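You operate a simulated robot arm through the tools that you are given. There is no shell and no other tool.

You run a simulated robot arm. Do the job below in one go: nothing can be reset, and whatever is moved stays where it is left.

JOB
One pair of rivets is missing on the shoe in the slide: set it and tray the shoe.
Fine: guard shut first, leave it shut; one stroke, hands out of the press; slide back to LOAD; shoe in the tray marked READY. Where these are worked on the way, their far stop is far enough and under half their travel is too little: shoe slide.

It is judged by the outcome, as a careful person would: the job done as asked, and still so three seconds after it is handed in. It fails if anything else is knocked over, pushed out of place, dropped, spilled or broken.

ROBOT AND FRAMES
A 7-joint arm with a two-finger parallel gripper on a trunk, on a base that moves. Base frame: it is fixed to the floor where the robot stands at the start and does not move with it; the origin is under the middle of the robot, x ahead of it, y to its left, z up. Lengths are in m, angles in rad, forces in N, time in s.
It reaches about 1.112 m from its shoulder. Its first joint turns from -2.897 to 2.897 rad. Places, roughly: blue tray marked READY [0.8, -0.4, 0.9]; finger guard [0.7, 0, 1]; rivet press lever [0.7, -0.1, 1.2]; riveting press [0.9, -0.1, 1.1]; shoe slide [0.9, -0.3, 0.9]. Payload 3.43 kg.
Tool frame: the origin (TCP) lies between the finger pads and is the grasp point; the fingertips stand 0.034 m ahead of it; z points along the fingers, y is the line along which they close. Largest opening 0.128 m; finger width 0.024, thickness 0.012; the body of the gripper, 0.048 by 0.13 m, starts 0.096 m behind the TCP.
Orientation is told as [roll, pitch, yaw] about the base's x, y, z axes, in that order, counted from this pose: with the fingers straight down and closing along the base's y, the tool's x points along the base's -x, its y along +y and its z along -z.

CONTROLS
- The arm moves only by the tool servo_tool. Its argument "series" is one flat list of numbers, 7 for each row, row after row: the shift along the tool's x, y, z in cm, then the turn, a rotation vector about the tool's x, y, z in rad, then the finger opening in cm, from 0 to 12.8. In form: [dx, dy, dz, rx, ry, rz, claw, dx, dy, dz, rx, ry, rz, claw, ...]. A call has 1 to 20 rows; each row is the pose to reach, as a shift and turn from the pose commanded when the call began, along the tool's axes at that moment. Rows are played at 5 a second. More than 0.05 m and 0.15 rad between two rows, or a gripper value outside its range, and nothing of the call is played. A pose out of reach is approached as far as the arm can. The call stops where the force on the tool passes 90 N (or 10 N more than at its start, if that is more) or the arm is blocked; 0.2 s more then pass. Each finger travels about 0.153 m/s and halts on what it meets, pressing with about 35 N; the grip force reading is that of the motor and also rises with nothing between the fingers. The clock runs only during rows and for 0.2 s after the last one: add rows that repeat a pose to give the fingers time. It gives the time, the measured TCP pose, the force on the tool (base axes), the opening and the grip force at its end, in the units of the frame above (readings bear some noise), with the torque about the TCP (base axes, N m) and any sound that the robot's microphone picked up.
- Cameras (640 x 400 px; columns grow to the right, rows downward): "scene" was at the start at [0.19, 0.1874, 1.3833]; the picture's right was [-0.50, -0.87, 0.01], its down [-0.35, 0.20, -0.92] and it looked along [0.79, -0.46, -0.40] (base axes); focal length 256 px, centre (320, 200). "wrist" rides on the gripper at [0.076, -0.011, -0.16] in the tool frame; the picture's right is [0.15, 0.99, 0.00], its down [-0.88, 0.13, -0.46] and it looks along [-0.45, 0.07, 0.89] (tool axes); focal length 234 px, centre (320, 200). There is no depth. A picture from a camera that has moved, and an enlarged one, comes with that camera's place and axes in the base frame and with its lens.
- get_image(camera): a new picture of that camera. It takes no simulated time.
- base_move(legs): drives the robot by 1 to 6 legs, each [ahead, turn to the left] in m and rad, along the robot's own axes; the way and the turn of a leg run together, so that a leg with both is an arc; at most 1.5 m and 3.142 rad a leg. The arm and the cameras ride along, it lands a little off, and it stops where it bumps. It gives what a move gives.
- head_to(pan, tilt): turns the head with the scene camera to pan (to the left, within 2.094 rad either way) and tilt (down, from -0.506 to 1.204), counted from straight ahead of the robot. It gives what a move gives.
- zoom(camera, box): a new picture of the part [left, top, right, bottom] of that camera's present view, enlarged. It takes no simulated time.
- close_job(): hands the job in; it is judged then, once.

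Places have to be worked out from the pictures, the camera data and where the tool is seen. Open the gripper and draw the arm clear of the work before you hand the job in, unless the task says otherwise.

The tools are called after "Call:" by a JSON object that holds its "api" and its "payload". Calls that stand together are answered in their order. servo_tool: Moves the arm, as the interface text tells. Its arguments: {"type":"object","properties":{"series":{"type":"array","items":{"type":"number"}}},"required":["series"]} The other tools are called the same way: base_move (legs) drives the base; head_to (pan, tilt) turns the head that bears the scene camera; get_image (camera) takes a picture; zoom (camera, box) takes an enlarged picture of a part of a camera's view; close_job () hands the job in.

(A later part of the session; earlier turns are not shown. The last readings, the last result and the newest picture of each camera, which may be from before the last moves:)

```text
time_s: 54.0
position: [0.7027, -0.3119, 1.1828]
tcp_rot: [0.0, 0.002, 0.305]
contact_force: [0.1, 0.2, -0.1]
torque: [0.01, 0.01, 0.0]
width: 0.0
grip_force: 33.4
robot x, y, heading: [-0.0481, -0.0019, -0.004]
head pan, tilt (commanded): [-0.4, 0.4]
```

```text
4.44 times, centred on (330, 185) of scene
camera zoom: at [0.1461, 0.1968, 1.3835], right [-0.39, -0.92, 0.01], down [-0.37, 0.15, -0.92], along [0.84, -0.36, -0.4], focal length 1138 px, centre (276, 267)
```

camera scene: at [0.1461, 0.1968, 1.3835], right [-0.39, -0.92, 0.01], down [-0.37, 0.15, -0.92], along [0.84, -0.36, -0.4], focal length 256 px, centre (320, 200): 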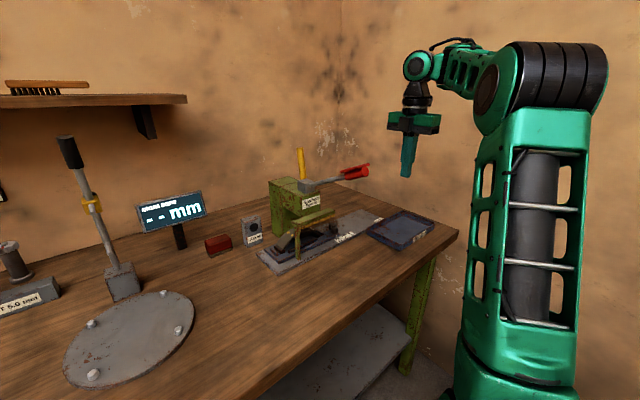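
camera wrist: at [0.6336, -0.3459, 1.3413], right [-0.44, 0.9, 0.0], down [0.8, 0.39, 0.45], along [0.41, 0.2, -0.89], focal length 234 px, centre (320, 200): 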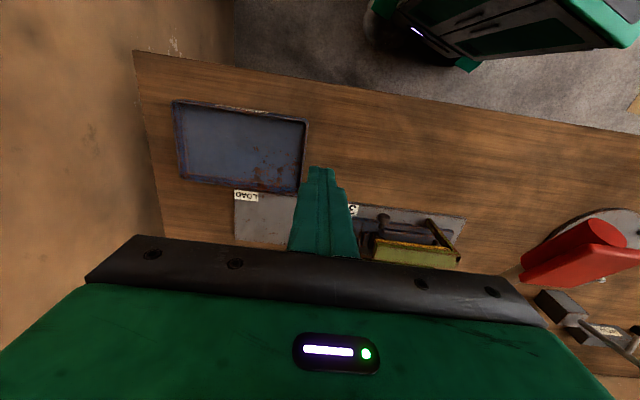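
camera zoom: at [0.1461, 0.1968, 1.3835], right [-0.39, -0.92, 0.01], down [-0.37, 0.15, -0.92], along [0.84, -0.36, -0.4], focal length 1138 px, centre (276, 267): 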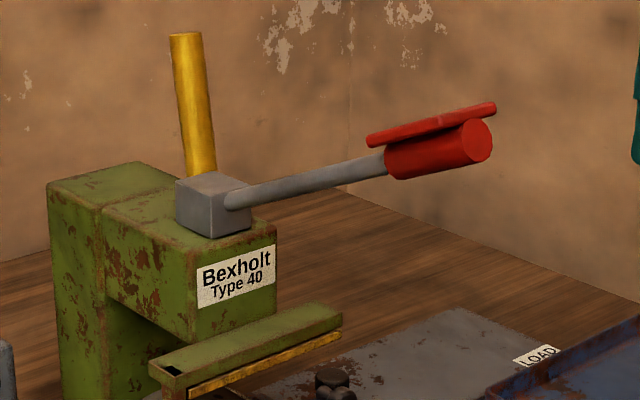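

I zoom the wrist view on the lever's handle to fix its place.

Call:
{"api": "zoom", "payload": {"camera": "wrist", "box": [480, 190, 640, 310]}}

```text
3.33 times, centred on (560, 250) of wrist
camera zoom: at [0.6336, -0.3459, 1.3413], right [-0.44, 0.9, 0.0], down [0.8, 0.39, 0.45], along [0.41, 0.2, -0.89], focal length 781 px, centre (-480, 33)
```

zoom: 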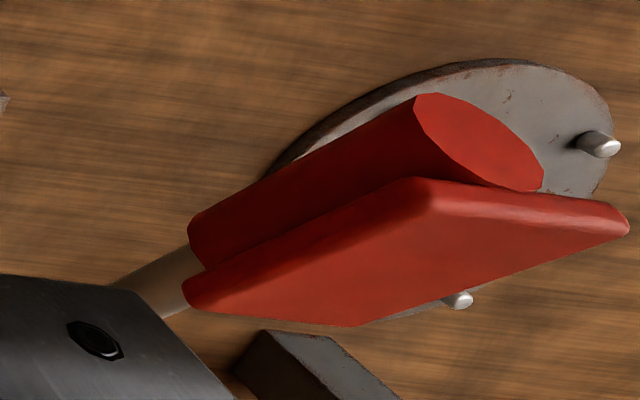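

The red plate spans u 0.289–0.331, v 0.569–0.622 with its top near z 1.21; its centre is about (0.661,-0.115). I bring the closed fingertips above it at about 3 cm clearance.

Call:
{"api": "servo_tool", "payload": {"series": [-0.4, 3, -3.2, 0, 0, 0, 0, -0.8, 6, -6.4, 0, 0, 0, 0, -1.2, 9, -9.5, 0, 0, 0, 0, -1.5, 12, -9.5, 0, 0, 0, 0, -1.8, 15, -9.5, 0, 0, 0, 0, -2.0, 18, -9.5, 0, 0, 0, 0, -2.0, 20.1, -9.5, 0, 0, 0, 0, -2.0, 20.1, -9.5, 0, 0, 0, 0]}}

Call:
{"api": "get_image", "payload": {"camera": "wrist"}}

Call:
{"api": "zoom", "payload": {"camera": "scene", "box": [240, 90, 420, 240]}}

```text
time_s: 55.8
position: [0.6631, -0.1146, 1.2762]
tcp_rot: [0.001, 0.003, 0.307]
contact_force: [-0.1, -0.5, 0.8]
torque: [0.01, -0.02, 0.0]
width: 0.0
grip_force: 32.9
robot x, y, heading: [-0.0526, 0.0001, -0.008]
head pan, tilt (commanded): [-0.4, 0.4]
```

```text
taken
camera wrist: at [0.5932, -0.148, 1.4367], right [-0.44, 0.9, 0.0], down [0.8, 0.39, 0.45], along [0.41, 0.2, -0.89], focal length 234 px, centre (320, 200)
```

wrist: 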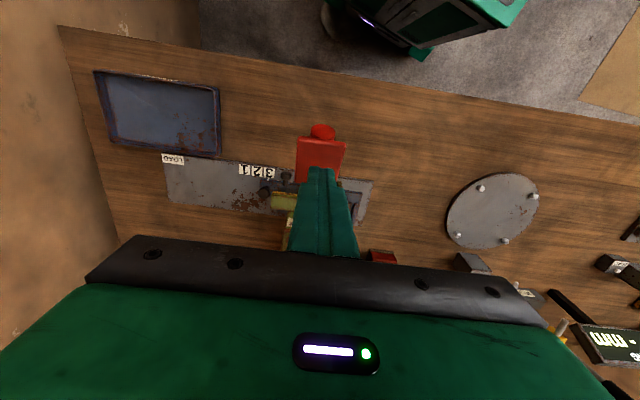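

```text
2.67 times, centred on (330, 165) of scene
camera zoom: at [0.1461, 0.1968, 1.3835], right [-0.39, -0.92, 0.01], down [-0.37, 0.15, -0.92], along [0.84, -0.36, -0.4], focal length 683 px, centre (293, 293)
```

zoom: 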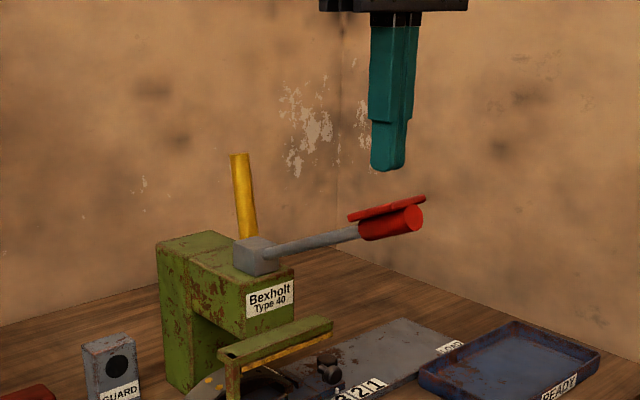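

The tips hang right over the plate. I begin the stroke: down onto the plate and on along the lever's arc for the first part, watching the force.

Call:
{"api": "servo_tool", "payload": {"series": [0.2, 0, 1.7, 0, 0, 0, 0, 0.2, 0, 3.2, 0, 0, 0, 0, 0.6, 0, 4.4, 0, 0, 0, 0, 1.0, 0, 5.6, 0, 0, 0, 0, 1.5, 0, 6.8, 0, 0, 0, 0, 1.9, 0, 8.05, 0, 0, 0, 0]}}

Call:
{"api": "zoom", "payload": {"camera": "scene", "box": [240, 90, 420, 240]}}

Call:
{"api": "get_image", "payload": {"camera": "wrist"}}

```text
time_s: 57.2
position: [0.6443, -0.1204, 1.1957]
tcp_rot: [0.005, 0.0, 0.307]
contact_force: [-0.1, 0.3, 2.9]
torque: [-0.03, 0.06, -0.02]
width: 0.0003
grip_force: 32.8
robot x, y, heading: [-0.0476, -0.0033, -0.01]
head pan, tilt (commanded): [-0.4, 0.4]
```

```text
2.67 times, centred on (330, 165) of scene
camera zoom: at [0.146, 0.1968, 1.3835], right [-0.39, -0.92, 0.01], down [-0.37, 0.15, -0.92], along [0.84, -0.36, -0.4], focal length 683 px, centre (293, 293)
```

zoom: 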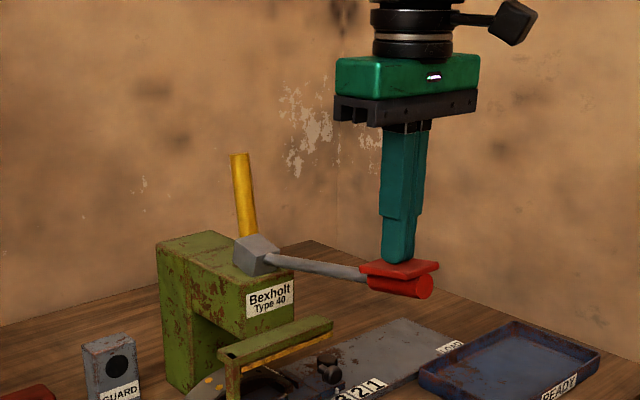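

```text
taken
camera wrist: at [0.5757, -0.1548, 1.3556], right [-0.44, 0.9, 0.0], down [0.8, 0.39, 0.46], along [0.41, 0.2, -0.89], focal length 234 px, centre (320, 200)
```

wrist: 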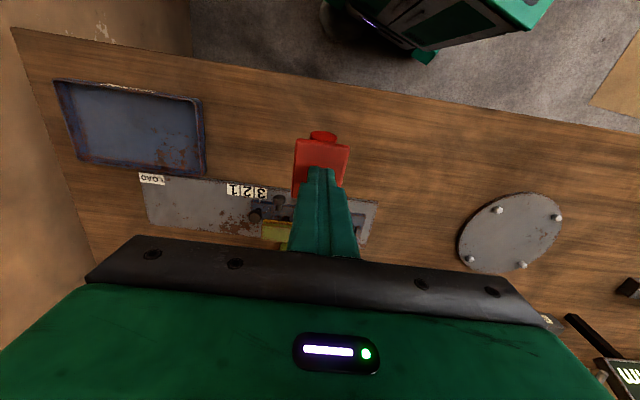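

The lever follows with little force (3 N) and the tips sit firmly on the plate. I continue the same stroke downward along the arc.

Call:
{"api": "servo_tool", "payload": {"series": [0.3, 0, 1.5, 0, 0, 0, 0, 0.6, 0, 3.0, 0, 0, 0, 0, 0.8, 0, 4.45, 0, 0, 0, 0, 0.85, 0, 6.0, 0, 0, 0, 0, 0.85, 0, 7.5, 0, 0, 0, 0, 0.8, 0, 9.05, 0, 0, 0, 0]}}

Call:
{"api": "zoom", "payload": {"camera": "scene", "box": [240, 90, 420, 240]}}

Call:
{"api": "get_image", "payload": {"camera": "wrist"}}

```text
time_s: 58.6
position: [0.6337, -0.1229, 1.112]
tcp_rot: [-0.001, -0.008, 0.306]
contact_force: [-6.4, 2.6, 66.6]
torque: [0.49, -0.53, -0.69]
width: 0.0
grip_force: 33.5
robot x, y, heading: [-0.048, -0.0004, -0.009]
head pan, tilt (commanded): [-0.4, 0.4]
```

```text
2.67 times, centred on (330, 165) of scene
camera zoom: at [0.1435, 0.1973, 1.3838], right [-0.39, -0.92, 0.0], down [-0.37, 0.15, -0.92], along [0.84, -0.36, -0.4], focal length 683 px, centre (293, 293)
```

zoom: 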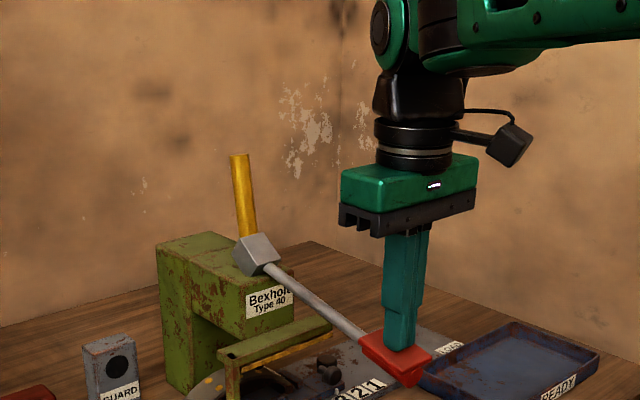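

```text
taken
camera wrist: at [0.5633, -0.1568, 1.2706], right [-0.44, 0.9, 0.0], down [0.8, 0.39, 0.46], along [0.42, 0.2, -0.89], focal length 234 px, centre (320, 200)
```

wrist: 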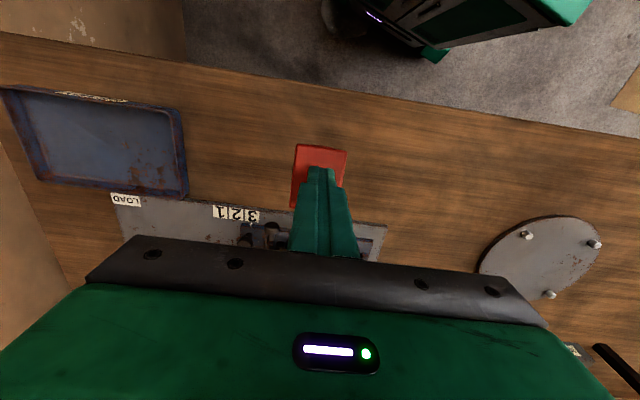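

Resistance has risen to 67 N with the lever well down. I press a little further, in small steps, to make sure that the stroke reaches its bottom.

Call:
{"api": "servo_tool", "payload": {"series": [0, 0, 0.3, 0, 0, 0, 0, 0, 0, 0.6, 0, 0, 0, 0, 0, 0, 0.6, 0, 0, 0, 0]}}

Call:
{"api": "zoom", "payload": {"camera": "scene", "box": [260, 170, 380, 250]}}

```text
time_s: 59.0
position: [0.6204, -0.1236, 1.1187]
tcp_rot: [-0.007, -0.02, 0.305]
contact_force: [-1.3, -0.4, -1.0]
torque: [0.0, -0.08, 0.0]
width: 0.0002
grip_force: 32.7
robot x, y, heading: [-0.0515, 0.0024, -0.003]
head pan, tilt (commanded): [-0.4, 0.4]
stopped in row 1: the force on the tool passed its limit at 94 N (the readings are from after the stop); the commanded pose is now the measured one
```

```text
5.00 times, centred on (320, 210) of scene
camera zoom: at [0.146, 0.1968, 1.3835], right [-0.39, -0.92, 0.01], down [-0.37, 0.15, -0.92], along [0.84, -0.36, -0.4], focal length 1280 px, centre (320, 150)
```

zoom: 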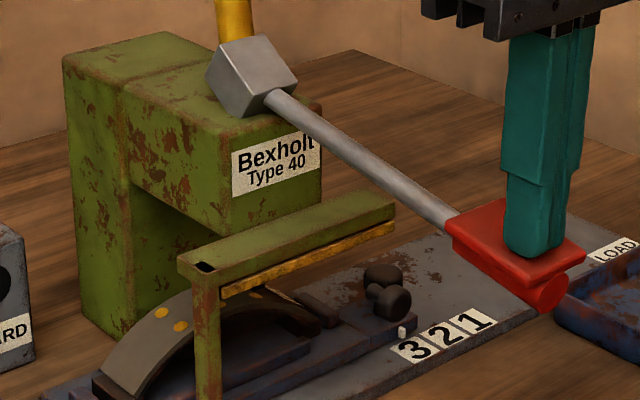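

The load scaled like a hard stop (94 N with no more travel), so the lever is at the bottom of its stroke. I lift the tips a few centimetres and see whether the lever comes back by itself.

Call:
{"api": "servo_tool", "payload": {"series": [0, 0, -1, 0, 0, 0, 0, 0, 0, -2.5, 0, 0, 0, 0, 0, 0, -4, 0, 0, 0, 0, 0, 0, -4, 0, 0, 0, 0]}}

Call:
{"api": "zoom", "payload": {"camera": "scene", "box": [240, 120, 400, 250]}}

Call:
{"api": "get_image", "payload": {"camera": "wrist"}}

```text
time_s: 60.0
position: [0.6227, -0.1227, 1.1578]
tcp_rot: [-0.008, -0.024, 0.306]
contact_force: [1.5, -2.9, 3.6]
torque: [-0.08, 0.0, 0.03]
width: 0.0
grip_force: 33.3
robot x, y, heading: [-0.0509, 0.0008, -0.003]
head pan, tilt (commanded): [-0.4, 0.4]
```

```text
3.08 times, centred on (320, 185) of scene
camera zoom: at [0.146, 0.1967, 1.3835], right [-0.39, -0.92, 0.01], down [-0.37, 0.15, -0.92], along [0.84, -0.36, -0.4], focal length 788 px, centre (320, 246)
```

zoom: 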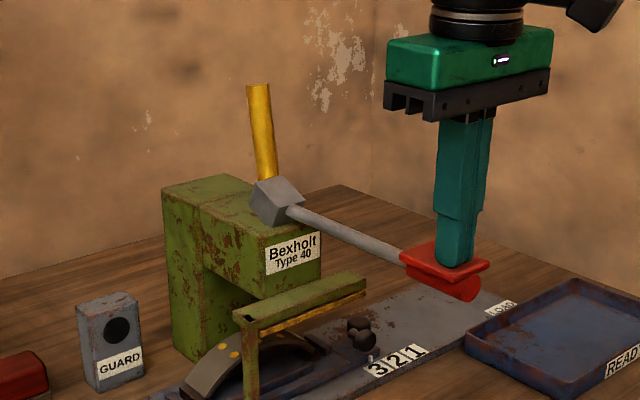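

```text
taken
camera wrist: at [0.5492, -0.1563, 1.3155], right [-0.44, 0.9, -0.01], down [0.79, 0.39, 0.47], along [0.43, 0.2, -0.88], focal length 234 px, centre (320, 200)
```

wrist: 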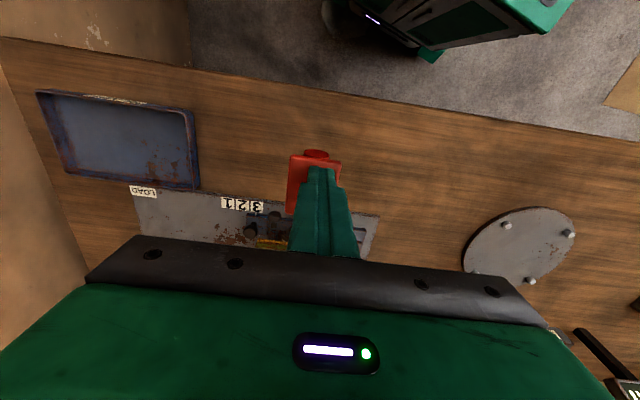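

The lever springs back, following the tips up. I let it rise under control, keeping the tips over the plate, until it's at its top.

Call:
{"api": "servo_tool", "payload": {"series": [-1.0, 0, -1.2, 0, 0, 0, 0, -2.0, 0, -2.4, 0, 0, 0, 0, -2.8, 0, -3.8, 0, 0, 0, 0, -3.4, 0, -5.2, 0, 0, 0, 0, -3.7, 0, -6.8, 0, 0, 0, 0, -3.8, 0, -8.5, 0, 0, 0, 0, -3.8, 0, -10.3, 0, 0, 0, 0, -3.8, 0, -12.2, 0, 0, 0, 0, -3.8, 0, -12.2, 0, 0, 0, 0]}}

Call:
{"api": "zoom", "payload": {"camera": "scene", "box": [240, 90, 420, 240]}}

Call:
{"api": "get_image", "payload": {"camera": "wrist"}}

```text
time_s: 62.0
position: [0.6577, -0.1121, 1.2797]
tcp_rot: [-0.008, -0.022, 0.305]
contact_force: [0.0, 0.0, 0.3]
torque: [0.0, 0.02, 0.01]
width: 0.0001
grip_force: 33.0
robot x, y, heading: [-0.048, -0.0003, -0.005]
head pan, tilt (commanded): [-0.4, 0.4]
```

```text
2.67 times, centred on (330, 165) of scene
camera zoom: at [0.1461, 0.1968, 1.3835], right [-0.39, -0.92, 0.01], down [-0.37, 0.15, -0.92], along [0.84, -0.36, -0.4], focal length 683 px, centre (293, 293)
```

zoom: 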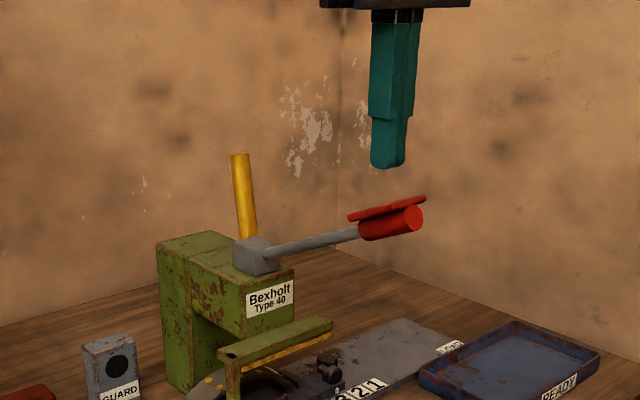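

```text
taken
camera wrist: at [0.5851, -0.1452, 1.4381], right [-0.44, 0.9, -0.01], down [0.79, 0.39, 0.47], along [0.43, 0.2, -0.88], focal length 234 px, centre (320, 200)
```

wrist: 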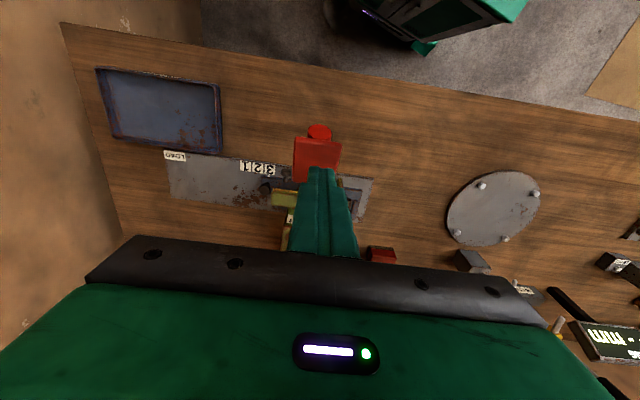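

The lever is back at its top. I zoom on the shoe in the throat to see whether the rivets are now in.

Call:
{"api": "zoom", "payload": {"camera": "scene", "box": [275, 210, 345, 250]}}

Call:
{"api": "zoom", "payload": {"camera": "wrist", "box": [220, 145, 380, 245]}}

```text
9.14 times, centred on (310, 230) of scene
camera zoom: at [0.1461, 0.1968, 1.3835], right [-0.39, -0.92, 0.01], down [-0.37, 0.15, -0.92], along [0.84, -0.36, -0.4], focal length 2341 px, centre (411, -74)
```

zoom: 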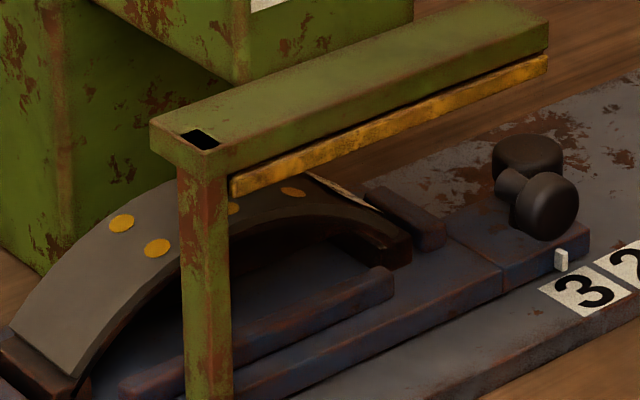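

```text
4.00 times, centred on (300, 195) of wrist
camera zoom: at [0.5851, -0.1452, 1.4381], right [-0.44, 0.9, -0.01], down [0.79, 0.39, 0.47], along [0.43, 0.2, -0.88], focal length 937 px, centre (400, 220)
```

zoom: 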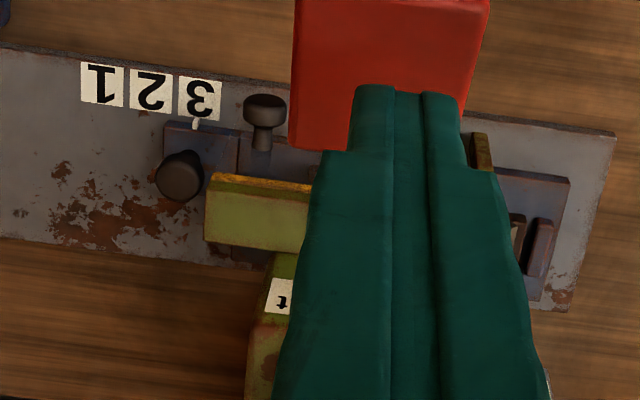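

Where there were dark holes there are now gold rivet heads on the rightmost pair. Next the slide goes back to LOAD: I retrace to the right of the lever and down.

Call:
{"api": "servo_tool", "payload": {"series": [0.3, -4, 0, 0, 0.006, 0, 0, 0.6, -8, 0, 0, 0.012, 0, 0, 0.9, -12, 0, -0.008, 0.022, 0, 0, 1.2, -15, 3.2, -0.008, 0.022, 0, 0, 1.5, -18, 6.5, -0.008, 0.022, 0, 0, 1.8, -20.4, 9.8, -0.008, 0.022, 0, 0, 1.8, -20.4, 9.8, -0.008, 0.022, 0, 0]}}

Call:
{"api": "servo_tool", "payload": {"series": [0, 0, 0, 0, 0, -0.143, 0, 0, 0, 0, 0, 0, -0.286, 0, 0, 0, 0, 0, 0, -0.429, 0, 0, 0, 0, 0, 0, -0.572, 0, 0, 0, 0, 0, 0, -0.715, 0, 0, 0, 0, 0, 0, -0.858, 0, 0, 0, 0, 0, 0, -1.001, 0, 0, 0, 0, 0, 0, -1.144, 0, 0, 0, 0, 0, 0, -1.287, 0, 0, 0, 0, 0, 0, -1.43, 0, 0, 0, 0, 0, 0, -1.573, 0, 0, 0, 0, 0, 0, -1.573, 0]}}

```text
time_s: 63.6
position: [0.701, -0.3133, 1.1818]
tcp_rot: [0.001, 0.0, 0.305]
contact_force: [-0.7, -0.6, -0.1]
torque: [0.05, 0.0, -0.01]
width: 0.0
grip_force: 33.3
robot x, y, heading: [-0.0489, 0.0006, -0.008]
head pan, tilt (commanded): [-0.4, 0.4]
```

```text
time_s: 66.2
position: [0.7012, -0.3109, 1.1846]
tcp_rot: [0.0, 0.001, 1.882]
contact_force: [-0.1, -0.2, -0.3]
torque: [0.0, 0.0, 0.03]
width: 0.0
grip_force: 33.1
robot x, y, heading: [-0.0482, -0.0014, -0.007]
head pan, tilt (commanded): [-0.4, 0.4]
```

Retracing worked. Now back in over the slide, leaning the hand to the right again with the fingers opened to 5.5 cm.

Call:
{"api": "servo_tool", "payload": {"series": [-0.48, -3.34, 2.05, 0, -0.07, 0, 1, -0.97, -6.69, 4.09, 0, -0.14, 0, 2, -1.45, -10.03, 6.14, 0, -0.21, 0, 3.5, -1.93, -13.37, 8.18, 0, -0.28, 0, 5.5, -2.42, -16.72, 10.23, 0, -0.35, 0, 5.5, -2.9, -20.06, 12.27, 0, -0.42, 0, 5.5, -2.9, -20.06, 12.27, 0, -0.42, 0, 5.5]}}

Call:
{"api": "get_image", "payload": {"camera": "wrist"}}

Call:
{"api": "zoom", "payload": {"camera": "scene", "box": [265, 145, 405, 265]}}

```text
time_s: 67.8
position: [0.8846, -0.2239, 1.062]
tcp_rot: [0.002, -0.422, 1.881]
contact_force: [-0.8, 0.1, -0.2]
torque: [-0.01, 0.02, 0.0]
width: 0.055
grip_force: 0.0
robot x, y, heading: [-0.0513, 0.0005, -0.003]
head pan, tilt (commanded): [-0.4, 0.4]
```

```text
taken
camera wrist: at [0.9365, -0.3494, 1.1761], right [-0.9, -0.43, -0.06], down [-0.31, 0.55, 0.78], along [-0.3, 0.72, -0.63], focal length 234 px, centre (320, 200)
```

wrist: 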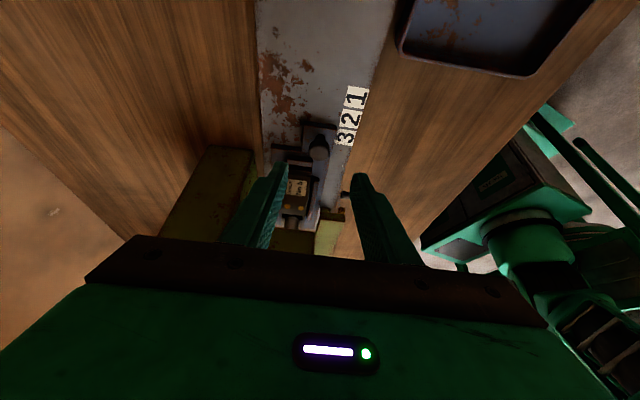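

```text
3.33 times, centred on (335, 205) of scene
camera zoom: at [0.1462, 0.1968, 1.3835], right [-0.39, -0.92, 0.01], down [-0.37, 0.15, -0.92], along [0.84, -0.36, -0.4], focal length 853 px, centre (270, 183)
```

zoom: 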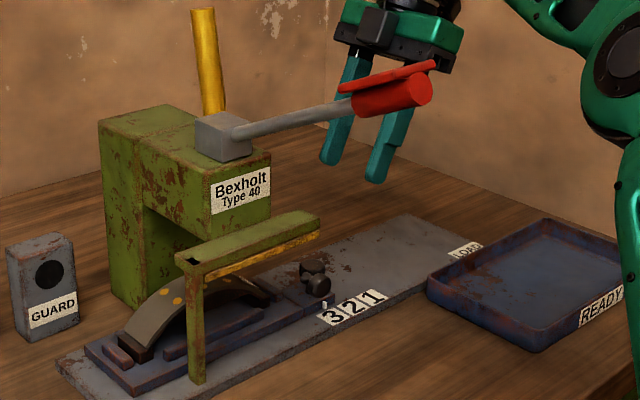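

Both new rivets show gold from here too. I go down along the finger axis onto the knob and grip it.

Call:
{"api": "servo_tool", "payload": {"series": [0, 0, 3, 0, 0, 0, 5.5, 0, 0, 6, 0, 0, 0, 5.5, 0.1, 0, 9, 0, 0, 0, 5.5, 0.1, 0, 12.0, 0, 0, 0, 5.5, 0.1, 0, 12.0, 0, 0, 0, 5.5, 0.1, 0, 12.0, 0, 0, 0, 3, 0.1, 0, 12.0, 0, 0, 0, 1, 0.1, 0, 12.0, 0, 0, 0, 1]}}

Call:
{"api": "zoom", "payload": {"camera": "wrist", "box": [240, 110, 440, 250]}}

```text
time_s: 69.6
position: [0.8708, -0.1784, 0.9514]
tcp_rot: [0.003, -0.423, 1.878]
contact_force: [-18.7, -3.6, -3.4]
torque: [-0.43, 0.36, 0.43]
width: 0.0274
grip_force: 45.0
robot x, y, heading: [-0.0514, 0.0007, -0.003]
head pan, tilt (commanded): [-0.4, 0.4]
```

```text
2.86 times, centred on (340, 180) of wrist
camera zoom: at [0.9222, -0.304, 1.0656], right [-0.9, -0.43, -0.06], down [-0.31, 0.55, 0.78], along [-0.3, 0.72, -0.63], focal length 669 px, centre (263, 257)
```

zoom: 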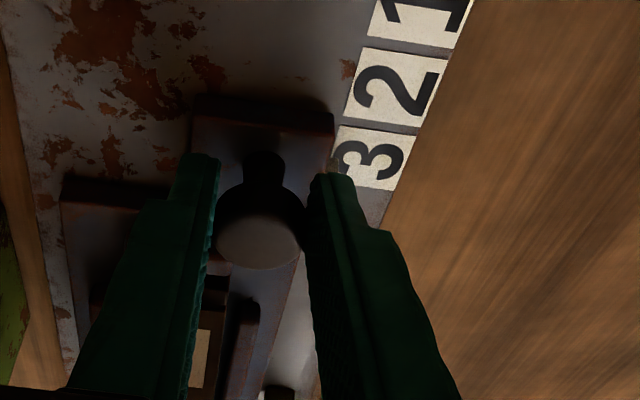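

Gripped. I draw the slide right by 10 cm first.

Call:
{"api": "servo_tool", "payload": {"series": [0.5, 0.07, -0.22, 0, 0, 0, 1, 1.83, 0.1, -0.82, 0, 0, 0, 1, 3.65, 0.1, -1.63, 0, 0, 0, 1, 5.48, 0.12, -2.45, 0, 0, 0, 1, 7.3, 0.14, -3.26, 0, 0, 0, 1, 9.13, 0.16, -4.08, 0, 0, 0, 1, 9.13, 0.16, -4.08, 0, 0, 0, 1]}}

Call:
{"api": "zoom", "payload": {"camera": "scene", "box": [265, 145, 405, 265]}}

```text
time_s: 71.2
position: [0.8994, -0.2743, 0.9513]
tcp_rot: [0.001, -0.421, 1.879]
contact_force: [-6.6, -2.8, -12.0]
torque: [-0.3, -0.11, 0.02]
width: 0.0272
grip_force: 44.8
robot x, y, heading: [-0.0512, 0.001, -0.006]
head pan, tilt (commanded): [-0.4, 0.4]
```

```text
3.33 times, centred on (335, 205) of scene
camera zoom: at [0.1465, 0.1965, 1.3835], right [-0.39, -0.92, 0.01], down [-0.37, 0.15, -0.92], along [0.84, -0.36, -0.4], focal length 853 px, centre (270, 183)
```

zoom: 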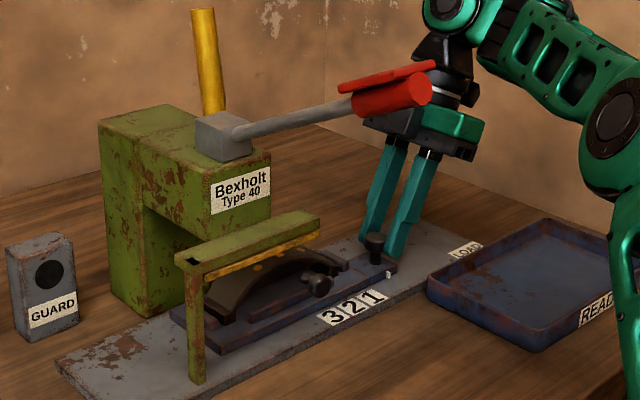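

Going well. I continue the remaining ~11.5 cm toward LOAD while bringing the hand upright, to stay in reach.

Call:
{"api": "servo_tool", "payload": {"series": [1.31, 0.01, -0.59, 0, 0.07, 0, 1, 2.63, 0.02, -1.17, 0, 0.14, 0, 1, 3.94, 0.04, -1.76, 0, 0.21, 0, 1, 5.25, 0.05, -2.35, 0, 0.28, 0, 1, 6.56, 0.06, -2.93, 0, 0.35, 0, 1, 7.88, 0.08, -3.52, 0, 0.42, 0, 1, 9.19, 0.09, -4.1, 0, 0.42, 0, 1, 10.2, 0.1, -4.55, 0, 0.42, 0, 1, 10.2, 0.1, -4.55, 0, 0.42, 0, 1]}}

Call:
{"api": "zoom", "payload": {"camera": "scene", "box": [300, 165, 400, 255]}}

Call:
{"api": "zoom", "payload": {"camera": "wrist", "box": [220, 120, 420, 260]}}

```text
time_s: 73.2
position: [0.9328, -0.3814, 0.9543]
tcp_rot: [-0.001, -0.001, 1.878]
contact_force: [-0.5, -1.1, 22.8]
torque: [-0.45, -0.12, -0.12]
width: 0.0274
grip_force: 45.0
robot x, y, heading: [-0.0515, -0.0011, -0.007]
head pan, tilt (commanded): [-0.4, 0.4]
```

```text
4.44 times, centred on (350, 210) of scene
camera zoom: at [0.1451, 0.1971, 1.3836], right [-0.39, -0.92, 0.01], down [-0.37, 0.15, -0.92], along [0.84, -0.36, -0.4], focal length 1138 px, centre (187, 156)
```

zoom: 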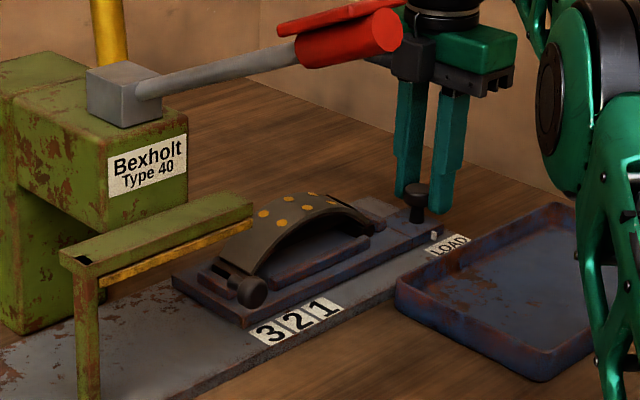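

```text
2.86 times, centred on (320, 190) of wrist
camera zoom: at [0.9668, -0.4509, 1.1129], right [-0.9, -0.44, 0.0], down [-0.39, 0.8, 0.46], along [-0.2, 0.41, -0.89], focal length 669 px, centre (320, 229)
```

zoom: 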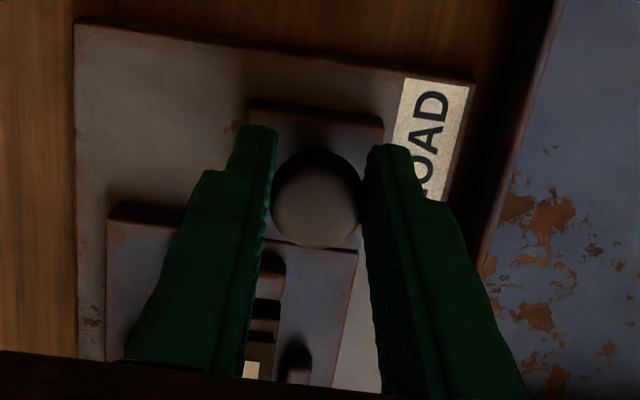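

About 6 mm short of where the knob stood at LOAD. I push the last bit, gently, in case of a stop.

Call:
{"api": "servo_tool", "payload": {"series": [0.3, 0, 0, 0, 0, 0, 1, 0.6, 0.02, 0, 0, 0, 0, 1, 0.8, 0.02, 0, 0, 0, 0, 1, 0.8, 0.02, 0, 0, 0, 0, 1]}}

Call:
{"api": "zoom", "payload": {"camera": "scene", "box": [340, 195, 400, 240]}}

Call:
{"api": "zoom", "payload": {"camera": "wrist", "box": [220, 120, 420, 260]}}

```text
time_s: 74.2
position: [0.9341, -0.3881, 0.9522]
tcp_rot: [-0.003, -0.001, 1.878]
contact_force: [2.8, 0.3, 24.0]
torque: [0.11, -0.03, -0.08]
width: 0.0273
grip_force: 44.5
robot x, y, heading: [-0.0499, 0.0003, -0.002]
head pan, tilt (commanded): [-0.4, 0.4]
```

```text
8.89 times, centred on (370, 218) of scene
camera zoom: at [0.1452, 0.1972, 1.3836], right [-0.39, -0.92, 0.01], down [-0.37, 0.15, -0.92], along [0.84, -0.36, -0.4], focal length 2276 px, centre (-124, 44)
```

zoom: 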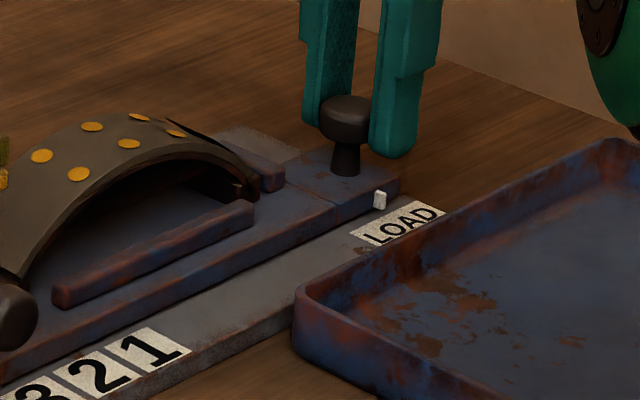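

```text
2.86 times, centred on (320, 190) of wrist
camera zoom: at [0.969, -0.4579, 1.1128], right [-0.9, -0.44, 0.0], down [-0.39, 0.8, 0.46], along [-0.2, 0.41, -0.89], focal length 669 px, centre (320, 229)
```

zoom: 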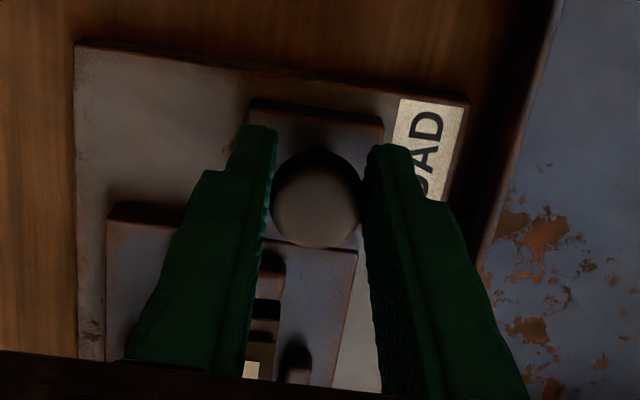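

All six rivets are gold and the slide is exactly where it stood at LOAD. I open the fingers and rise straight up from the knob.

Call:
{"api": "servo_tool", "payload": {"series": [0, 0, 0, 0, 0, 0, 3.5, 0, 0, 0, 0, 0, 0, 5.5, 0, 0, 0, 0, 0, 0, 5.5, 0, 0, -2, 0, 0, 0, 5.5, 0, 0, -4, 0, 0, 0, 5.5, 0, 0, -6, 0, 0, 0, 5.5, 0, 0, -8, 0, 0, 0, 5.5, 0, 0, -8, 0, 0, 0, 5.5]}}

Call:
{"api": "get_image", "payload": {"camera": "wrist"}}

Call:
{"api": "zoom", "payload": {"camera": "scene", "box": [300, 165, 420, 255]}}

```text
time_s: 76.0
position: [0.9377, -0.3893, 1.0339]
tcp_rot: [0.002, -0.002, 1.88]
contact_force: [0.7, 0.1, -0.2]
torque: [-0.01, -0.02, -0.03]
width: 0.0549
grip_force: 0.0
robot x, y, heading: [-0.0488, -0.0013, -0.008]
head pan, tilt (commanded): [-0.4, 0.4]
```

```text
taken
camera wrist: at [0.9734, -0.4591, 1.193], right [-0.9, -0.44, 0.0], down [-0.39, 0.8, 0.46], along [-0.2, 0.41, -0.89], focal length 234 px, centre (320, 200)
```

wrist: 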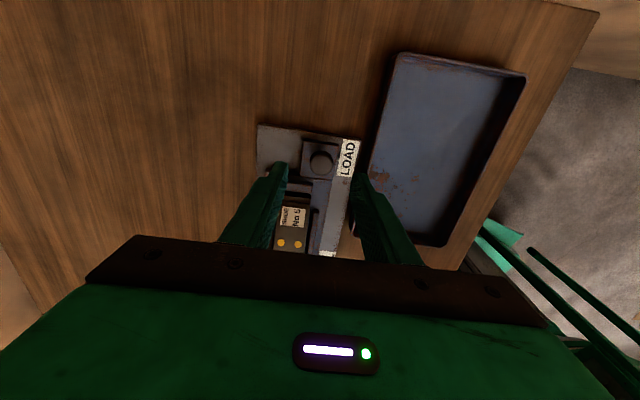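

```text
4.44 times, centred on (360, 210) of scene
camera zoom: at [0.1462, 0.1968, 1.3835], right [-0.39, -0.92, 0.01], down [-0.37, 0.15, -0.92], along [0.84, -0.36, -0.4], focal length 1138 px, centre (142, 156)
```

zoom: 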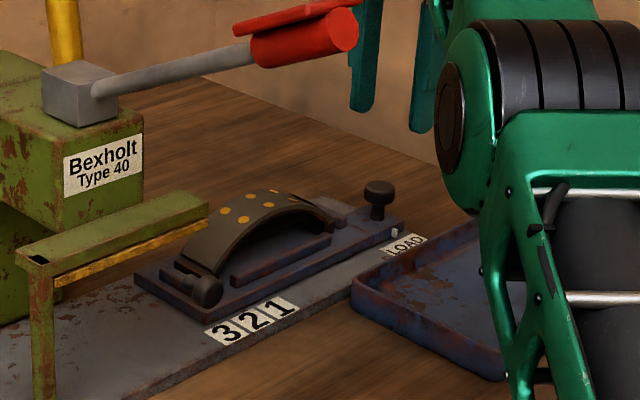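

The slide remains at LOAD. I move the open hand left over the shoe's crest, staying above it, and check alignment.

Call:
{"api": "servo_tool", "payload": {"series": [-3, -0.5, 0, 0, 0, 0, 6, -6, -1.0, 0, 0, 0, 0, 7, -9, -1.5, 0, 0, 0, 0, 7, -12, -2.0, 0, 0, 0, 0, 7, -13.9, -2.4, 0, 0, 0, 0, 7, -13.9, -2.4, 0, 0, 0, 0, 7]}}

Call:
{"api": "get_image", "payload": {"camera": "wrist"}}

Call:
{"api": "zoom", "payload": {"camera": "scene", "box": [290, 140, 410, 250]}}

```text
time_s: 77.4
position: [0.9132, -0.2478, 1.0326]
tcp_rot: [-0.001, -0.002, 1.879]
contact_force: [0.1, 0.4, -0.1]
torque: [0.01, 0.05, 0.02]
width: 0.07
grip_force: 0.1
robot x, y, heading: [-0.0503, -0.0026, 0.0]
head pan, tilt (commanded): [-0.4, 0.4]
```

```text
taken
camera wrist: at [0.9468, -0.3178, 1.1915], right [-0.9, -0.44, 0.0], down [-0.39, 0.8, 0.46], along [-0.2, 0.41, -0.89], focal length 234 px, centre (320, 200)
```

wrist: 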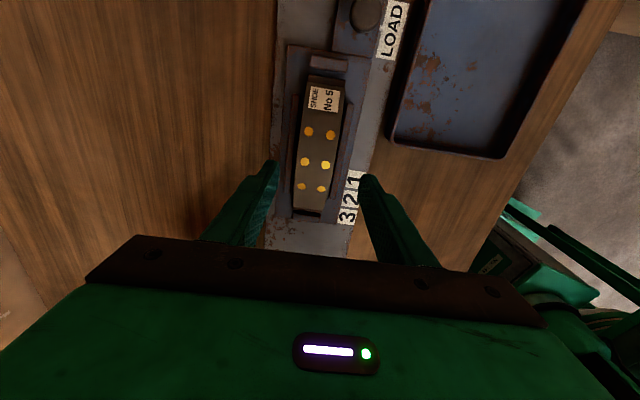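

```text
3.64 times, centred on (350, 195) of scene
camera zoom: at [0.1462, 0.1968, 1.3835], right [-0.39, -0.92, 0.01], down [-0.37, 0.15, -0.92], along [0.84, -0.36, -0.4], focal length 931 px, centre (211, 218)
```

zoom: 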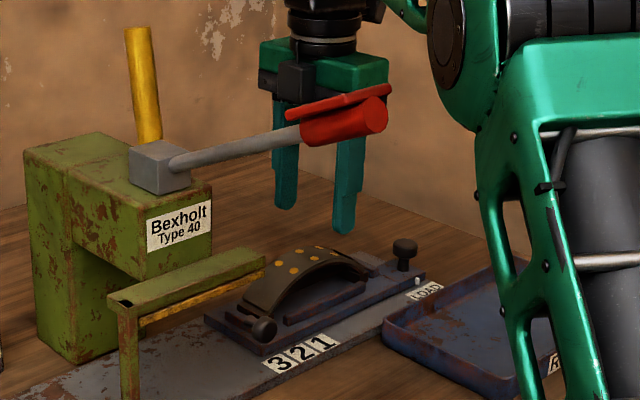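

The view from above shows all six rivets, and the middle pair at about (0.918,-0.246) — TCP is 5 mm short inward. I zoom to see the rails beside the shoe before descending.

Call:
{"api": "zoom", "payload": {"camera": "wrist", "box": [240, 60, 400, 240]}}

Call:
{"api": "zoom", "payload": {"camera": "scene", "box": [310, 195, 380, 245]}}

```text
2.22 times, centred on (320, 150) of wrist
camera zoom: at [0.9468, -0.3178, 1.1915], right [-0.9, -0.44, 0.0], down [-0.39, 0.8, 0.46], along [-0.2, 0.41, -0.89], focal length 520 px, centre (320, 311)
```

zoom: 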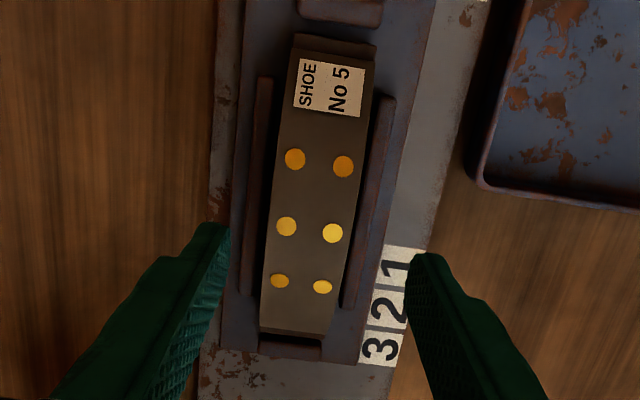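

```text
8.00 times, centred on (345, 220) of scene
camera zoom: at [0.1462, 0.1968, 1.3835], right [-0.39, -0.92, 0.01], down [-0.37, 0.15, -0.92], along [0.84, -0.36, -0.4], focal length 2048 px, centre (120, 40)
```

zoom: 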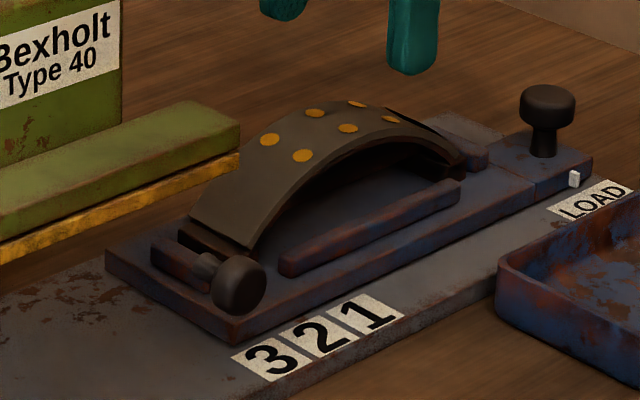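

Rails flank the shoe with only ~7 mm gaps, so the tips must stay above their tops (~0.915). I descend to TCP z ≈ 0.960, which puts the tips near 0.926 and the pads on the arch's crest.

Call:
{"api": "servo_tool", "payload": {"series": [0, -0.5, 2.5, 0, 0, 0, 7, 0, -0.5, 5, 0, 0, 0, 7, 0, -0.5, 7.2, 0, 0, 0, 7, 0, -0.5, 7.2, 0, 0, 0, 7]}}

Call:
{"api": "get_image", "payload": {"camera": "wrist"}}

Call:
{"api": "zoom", "payload": {"camera": "scene", "box": [300, 170, 400, 245]}}

```text
time_s: 78.4
position: [0.9185, -0.2457, 0.9594]
tcp_rot: [0.001, -0.003, 1.878]
contact_force: [0.1, -0.3, -0.1]
torque: [0.03, -0.01, 0.02]
width: 0.0703
grip_force: 0.1
robot x, y, heading: [-0.0504, -0.002, -0.004]
head pan, tilt (commanded): [-0.4, 0.4]
```

```text
taken
camera wrist: at [0.9524, -0.3155, 1.1188], right [-0.9, -0.44, 0.0], down [-0.39, 0.8, 0.46], along [-0.2, 0.41, -0.89], focal length 234 px, centre (320, 200)
```

wrist: 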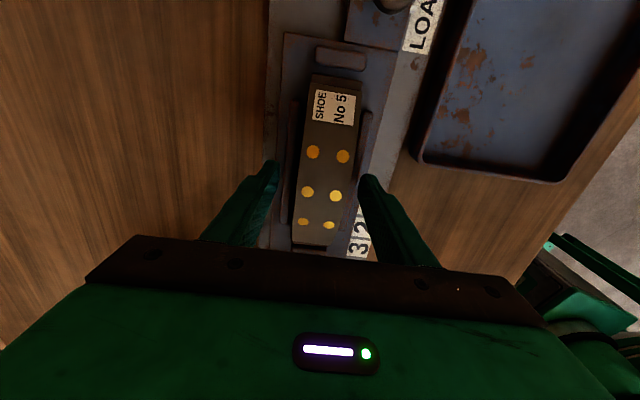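

```text
5.33 times, centred on (350, 208) of scene
camera zoom: at [0.1462, 0.1968, 1.3835], right [-0.39, -0.92, 0.01], down [-0.37, 0.15, -0.92], along [0.84, -0.36, -0.4], focal length 1365 px, centre (160, 160)
```

zoom: 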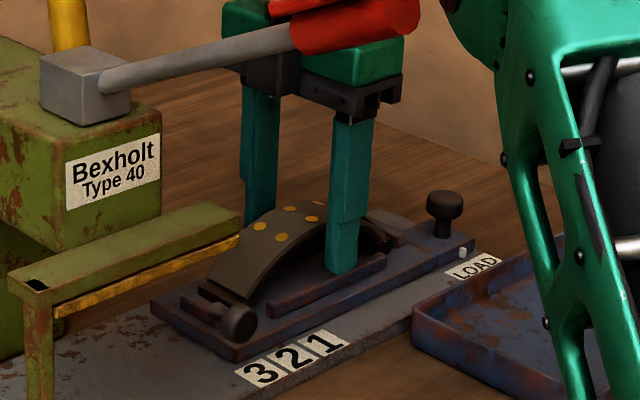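

Both fingers are beside the arch at its crest, centred within 2 mm, and untouched. I close on the shoe.

Call:
{"api": "servo_tool", "payload": {"series": [0, 0, 0, 0, 0, 0, 5.5, 0, 0, 0, 0, 0, 0, 4.2, 0, 0, 0, 0, 0, 0, 3, 0, 0, 0, 0, 0, 0, 2, 0, 0, 0, 0, 0, 0, 2]}}

Call:
{"api": "zoom", "payload": {"camera": "scene", "box": [300, 170, 400, 245]}}

Call:
{"api": "get_image", "payload": {"camera": "wrist"}}

```text
time_s: 79.6
position: [0.9185, -0.2457, 0.9601]
tcp_rot: [0.0, -0.001, 1.879]
contact_force: [0.1, -1.6, -0.6]
torque: [-0.06, -0.05, 0.03]
width: 0.0398
grip_force: 34.8
robot x, y, heading: [-0.0513, -0.0023, -0.006]
head pan, tilt (commanded): [-0.4, 0.4]
```

```text
5.33 times, centred on (350, 208) of scene
camera zoom: at [0.1462, 0.1968, 1.3835], right [-0.39, -0.92, 0.01], down [-0.37, 0.15, -0.92], along [0.84, -0.36, -0.4], focal length 1365 px, centre (160, 160)
```

zoom: 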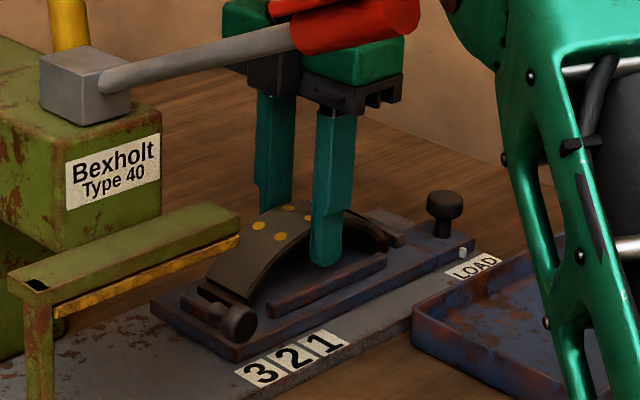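

```text
taken
camera wrist: at [0.9524, -0.3157, 1.119], right [-0.9, -0.44, 0.0], down [-0.39, 0.8, 0.46], along [-0.2, 0.41, -0.89], focal length 234 px, centre (320, 200)
```

wrist: 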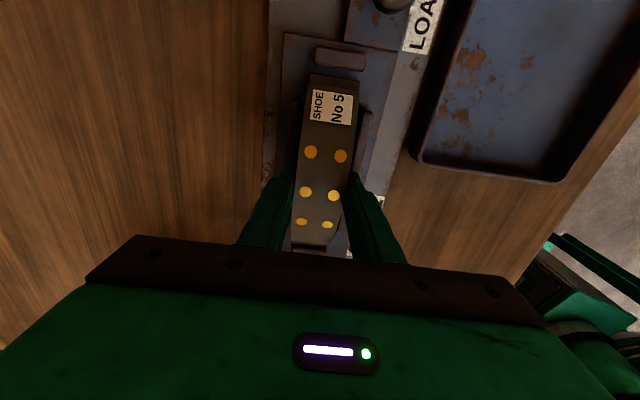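

Held at 4.0 cm width. I lift straight up slowly by 4 cm and check that the shoe comes and the slide stays.

Call:
{"api": "servo_tool", "payload": {"series": [0, 0, -0.5, 0, 0, 0, 2, 0, 0, -1.2, 0, 0, 0, 2, 0, 0, -2, 0, 0, 0, 2, 0, 0, -3, 0, 0, 0, 2, 0, 0, -4, 0, 0, 0, 2, 0, 0, -4, 0, 0, 0, 2]}}

Call:
{"api": "zoom", "payload": {"camera": "scene", "box": [300, 170, 400, 245]}}

Call:
{"api": "get_image", "payload": {"camera": "wrist"}}

```text
time_s: 81.0
position: [0.918, -0.2473, 0.999]
tcp_rot: [-0.001, -0.002, 1.879]
contact_force: [-0.7, -0.6, -4.3]
torque: [0.0, -0.01, 0.01]
width: 0.0398
grip_force: 35.1
robot x, y, heading: [-0.052, -0.0006, -0.009]
head pan, tilt (commanded): [-0.4, 0.4]
```

```text
5.33 times, centred on (350, 208) of scene
camera zoom: at [0.1464, 0.1967, 1.3835], right [-0.39, -0.92, 0.01], down [-0.37, 0.15, -0.92], along [0.84, -0.36, -0.4], focal length 1365 px, centre (160, 160)
```

zoom: 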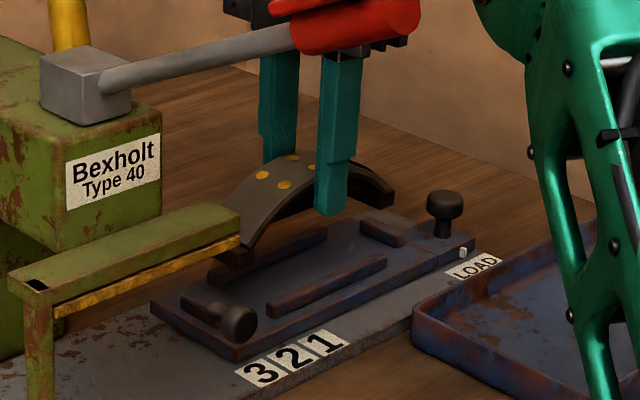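

```text
taken
camera wrist: at [0.9532, -0.3173, 1.158], right [-0.9, -0.44, 0.0], down [-0.39, 0.8, 0.46], along [-0.2, 0.41, -0.89], focal length 234 px, centre (320, 200)
```

wrist: 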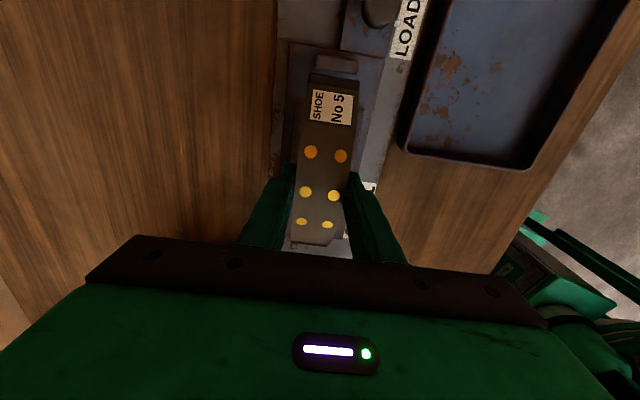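

The shoe is up, level, and the slide stays at LOAD. I raise a little more and carry it over the READY tray.

Call:
{"api": "servo_tool", "payload": {"series": [0, 0, -3, 0, 0, 0, 2, 0, 0, -6, 0, 0, 0, 2, 2.3, 2.6, -6, 0, 0, 0, 2, 4.6, 5.2, -6, 0, 0, 0, 2, 6.8, 7.8, -6, 0, 0, 0, 2, 9.1, 10.4, -6, 0, 0, 0, 2, 11.3, 13.0, -6, 0, 0, 0, 2, 13.5, 15.6, -6, 0, 0, 0, 2, 13.5, 15.6, -6, 0, 0, 0, 2]}}

Call:
{"api": "get_image", "payload": {"camera": "wrist"}}

Call:
{"api": "get_image", "payload": {"camera": "scene"}}

```text
time_s: 83.0
position: [0.8108, -0.4237, 1.0616]
tcp_rot: [0.0, -0.001, 1.881]
contact_force: [-0.4, 0.4, -3.8]
torque: [-0.01, 0.01, -0.02]
width: 0.0399
grip_force: 35.0
robot x, y, heading: [-0.0497, -0.0023, -0.006]
head pan, tilt (commanded): [-0.4, 0.4]
```

```text
taken
camera wrist: at [0.8453, -0.4926, 1.2198], right [-0.9, -0.44, 0.0], down [-0.39, 0.8, 0.46], along [-0.2, 0.41, -0.89], focal length 234 px, centre (320, 200)
```

wrist: 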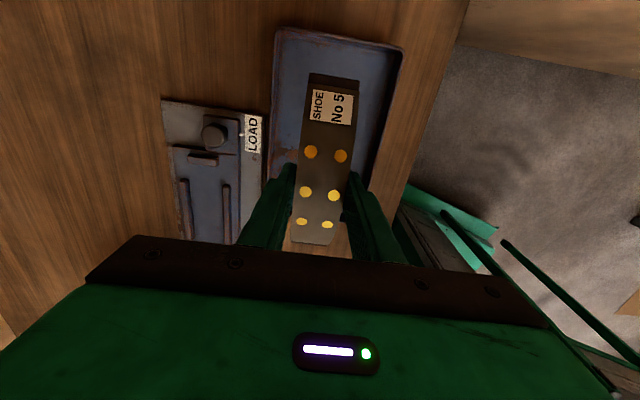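

```text
taken
camera scene: at [0.1463, 0.1967, 1.3835], right [-0.39, -0.92, 0.01], down [-0.37, 0.15, -0.92], along [0.84, -0.36, -0.4], focal length 256 px, centre (320, 200)
```

scene: 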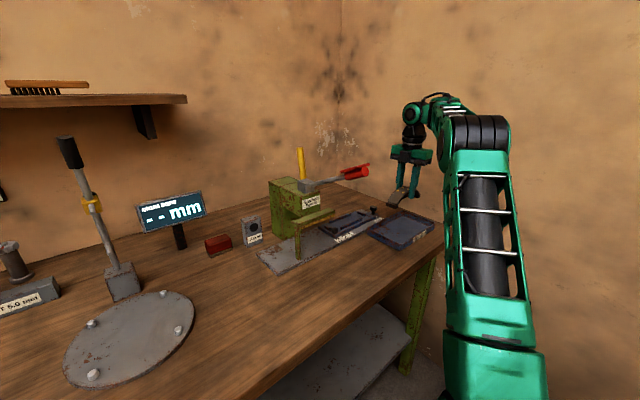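

The shoe hangs over the tray's middle (tray centre ≈ (0.808,-0.426)). I lower it to just above the tray floor.

Call:
{"api": "servo_tool", "payload": {"series": [0, 0, 3, 0, 0, 0, 2, 0, 0, 6, 0, 0, 0, 2, 0, 0, 8.5, 0, 0, 0, 2, 0, 0, 10.2, 0, 0, 0, 2, 0, 0, 10.2, 0, 0, 0, 2]}}

Call:
{"api": "get_image", "payload": {"camera": "wrist"}}

Call:
{"api": "zoom", "payload": {"camera": "scene", "box": [350, 175, 450, 260]}}

```text
time_s: 84.2
position: [0.8129, -0.4221, 0.9578]
tcp_rot: [-0.001, -0.001, 1.877]
contact_force: [-1.1, 0.0, -4.8]
torque: [-0.01, 0.0, -0.03]
width: 0.0398
grip_force: 34.7
robot x, y, heading: [-0.0495, 0.0003, -0.001]
head pan, tilt (commanded): [-0.4, 0.4]
```

```text
taken
camera wrist: at [0.8459, -0.4917, 1.117], right [-0.9, -0.44, 0.0], down [-0.39, 0.8, 0.46], along [-0.2, 0.41, -0.89], focal length 234 px, centre (320, 200)
```

wrist: 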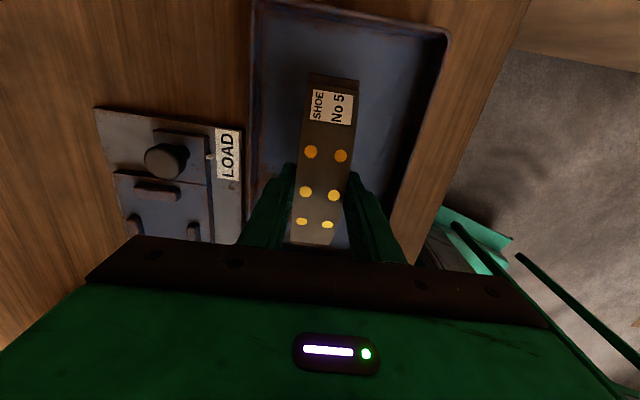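

```text
4.71 times, centred on (400, 218) of scene
camera zoom: at [0.1463, 0.1967, 1.3835], right [-0.39, -0.92, 0.01], down [-0.37, 0.15, -0.92], along [0.84, -0.36, -0.4], focal length 1205 px, centre (-56, 118)
```

zoom: 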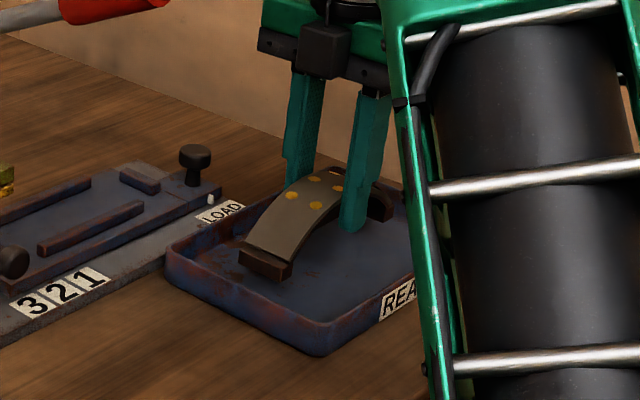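

The shoe is inside the rim, still hanging (weight 4–5 N on the tool). I lower in 3 mm steps to feel the floor.

Call:
{"api": "servo_tool", "payload": {"series": [0, 0, 0.3, 0, 0, 0, 2, 0, 0, 0.6, 0, 0, 0, 2, 0, 0, 0.9, 0, 0, 0, 2, 0, 0, 0.9, 0, 0, 0, 2]}}

```text
time_s: 85.2
position: [0.8123, -0.4217, 0.9484]
tcp_rot: [0.0, -0.002, 1.878]
contact_force: [0.0, 0.3, -4.1]
torque: [0.01, -0.02, -0.01]
width: 0.0399
grip_force: 34.8
robot x, y, heading: [-0.0482, 0.0009, -0.007]
head pan, tilt (commanded): [-0.4, 0.4]
```

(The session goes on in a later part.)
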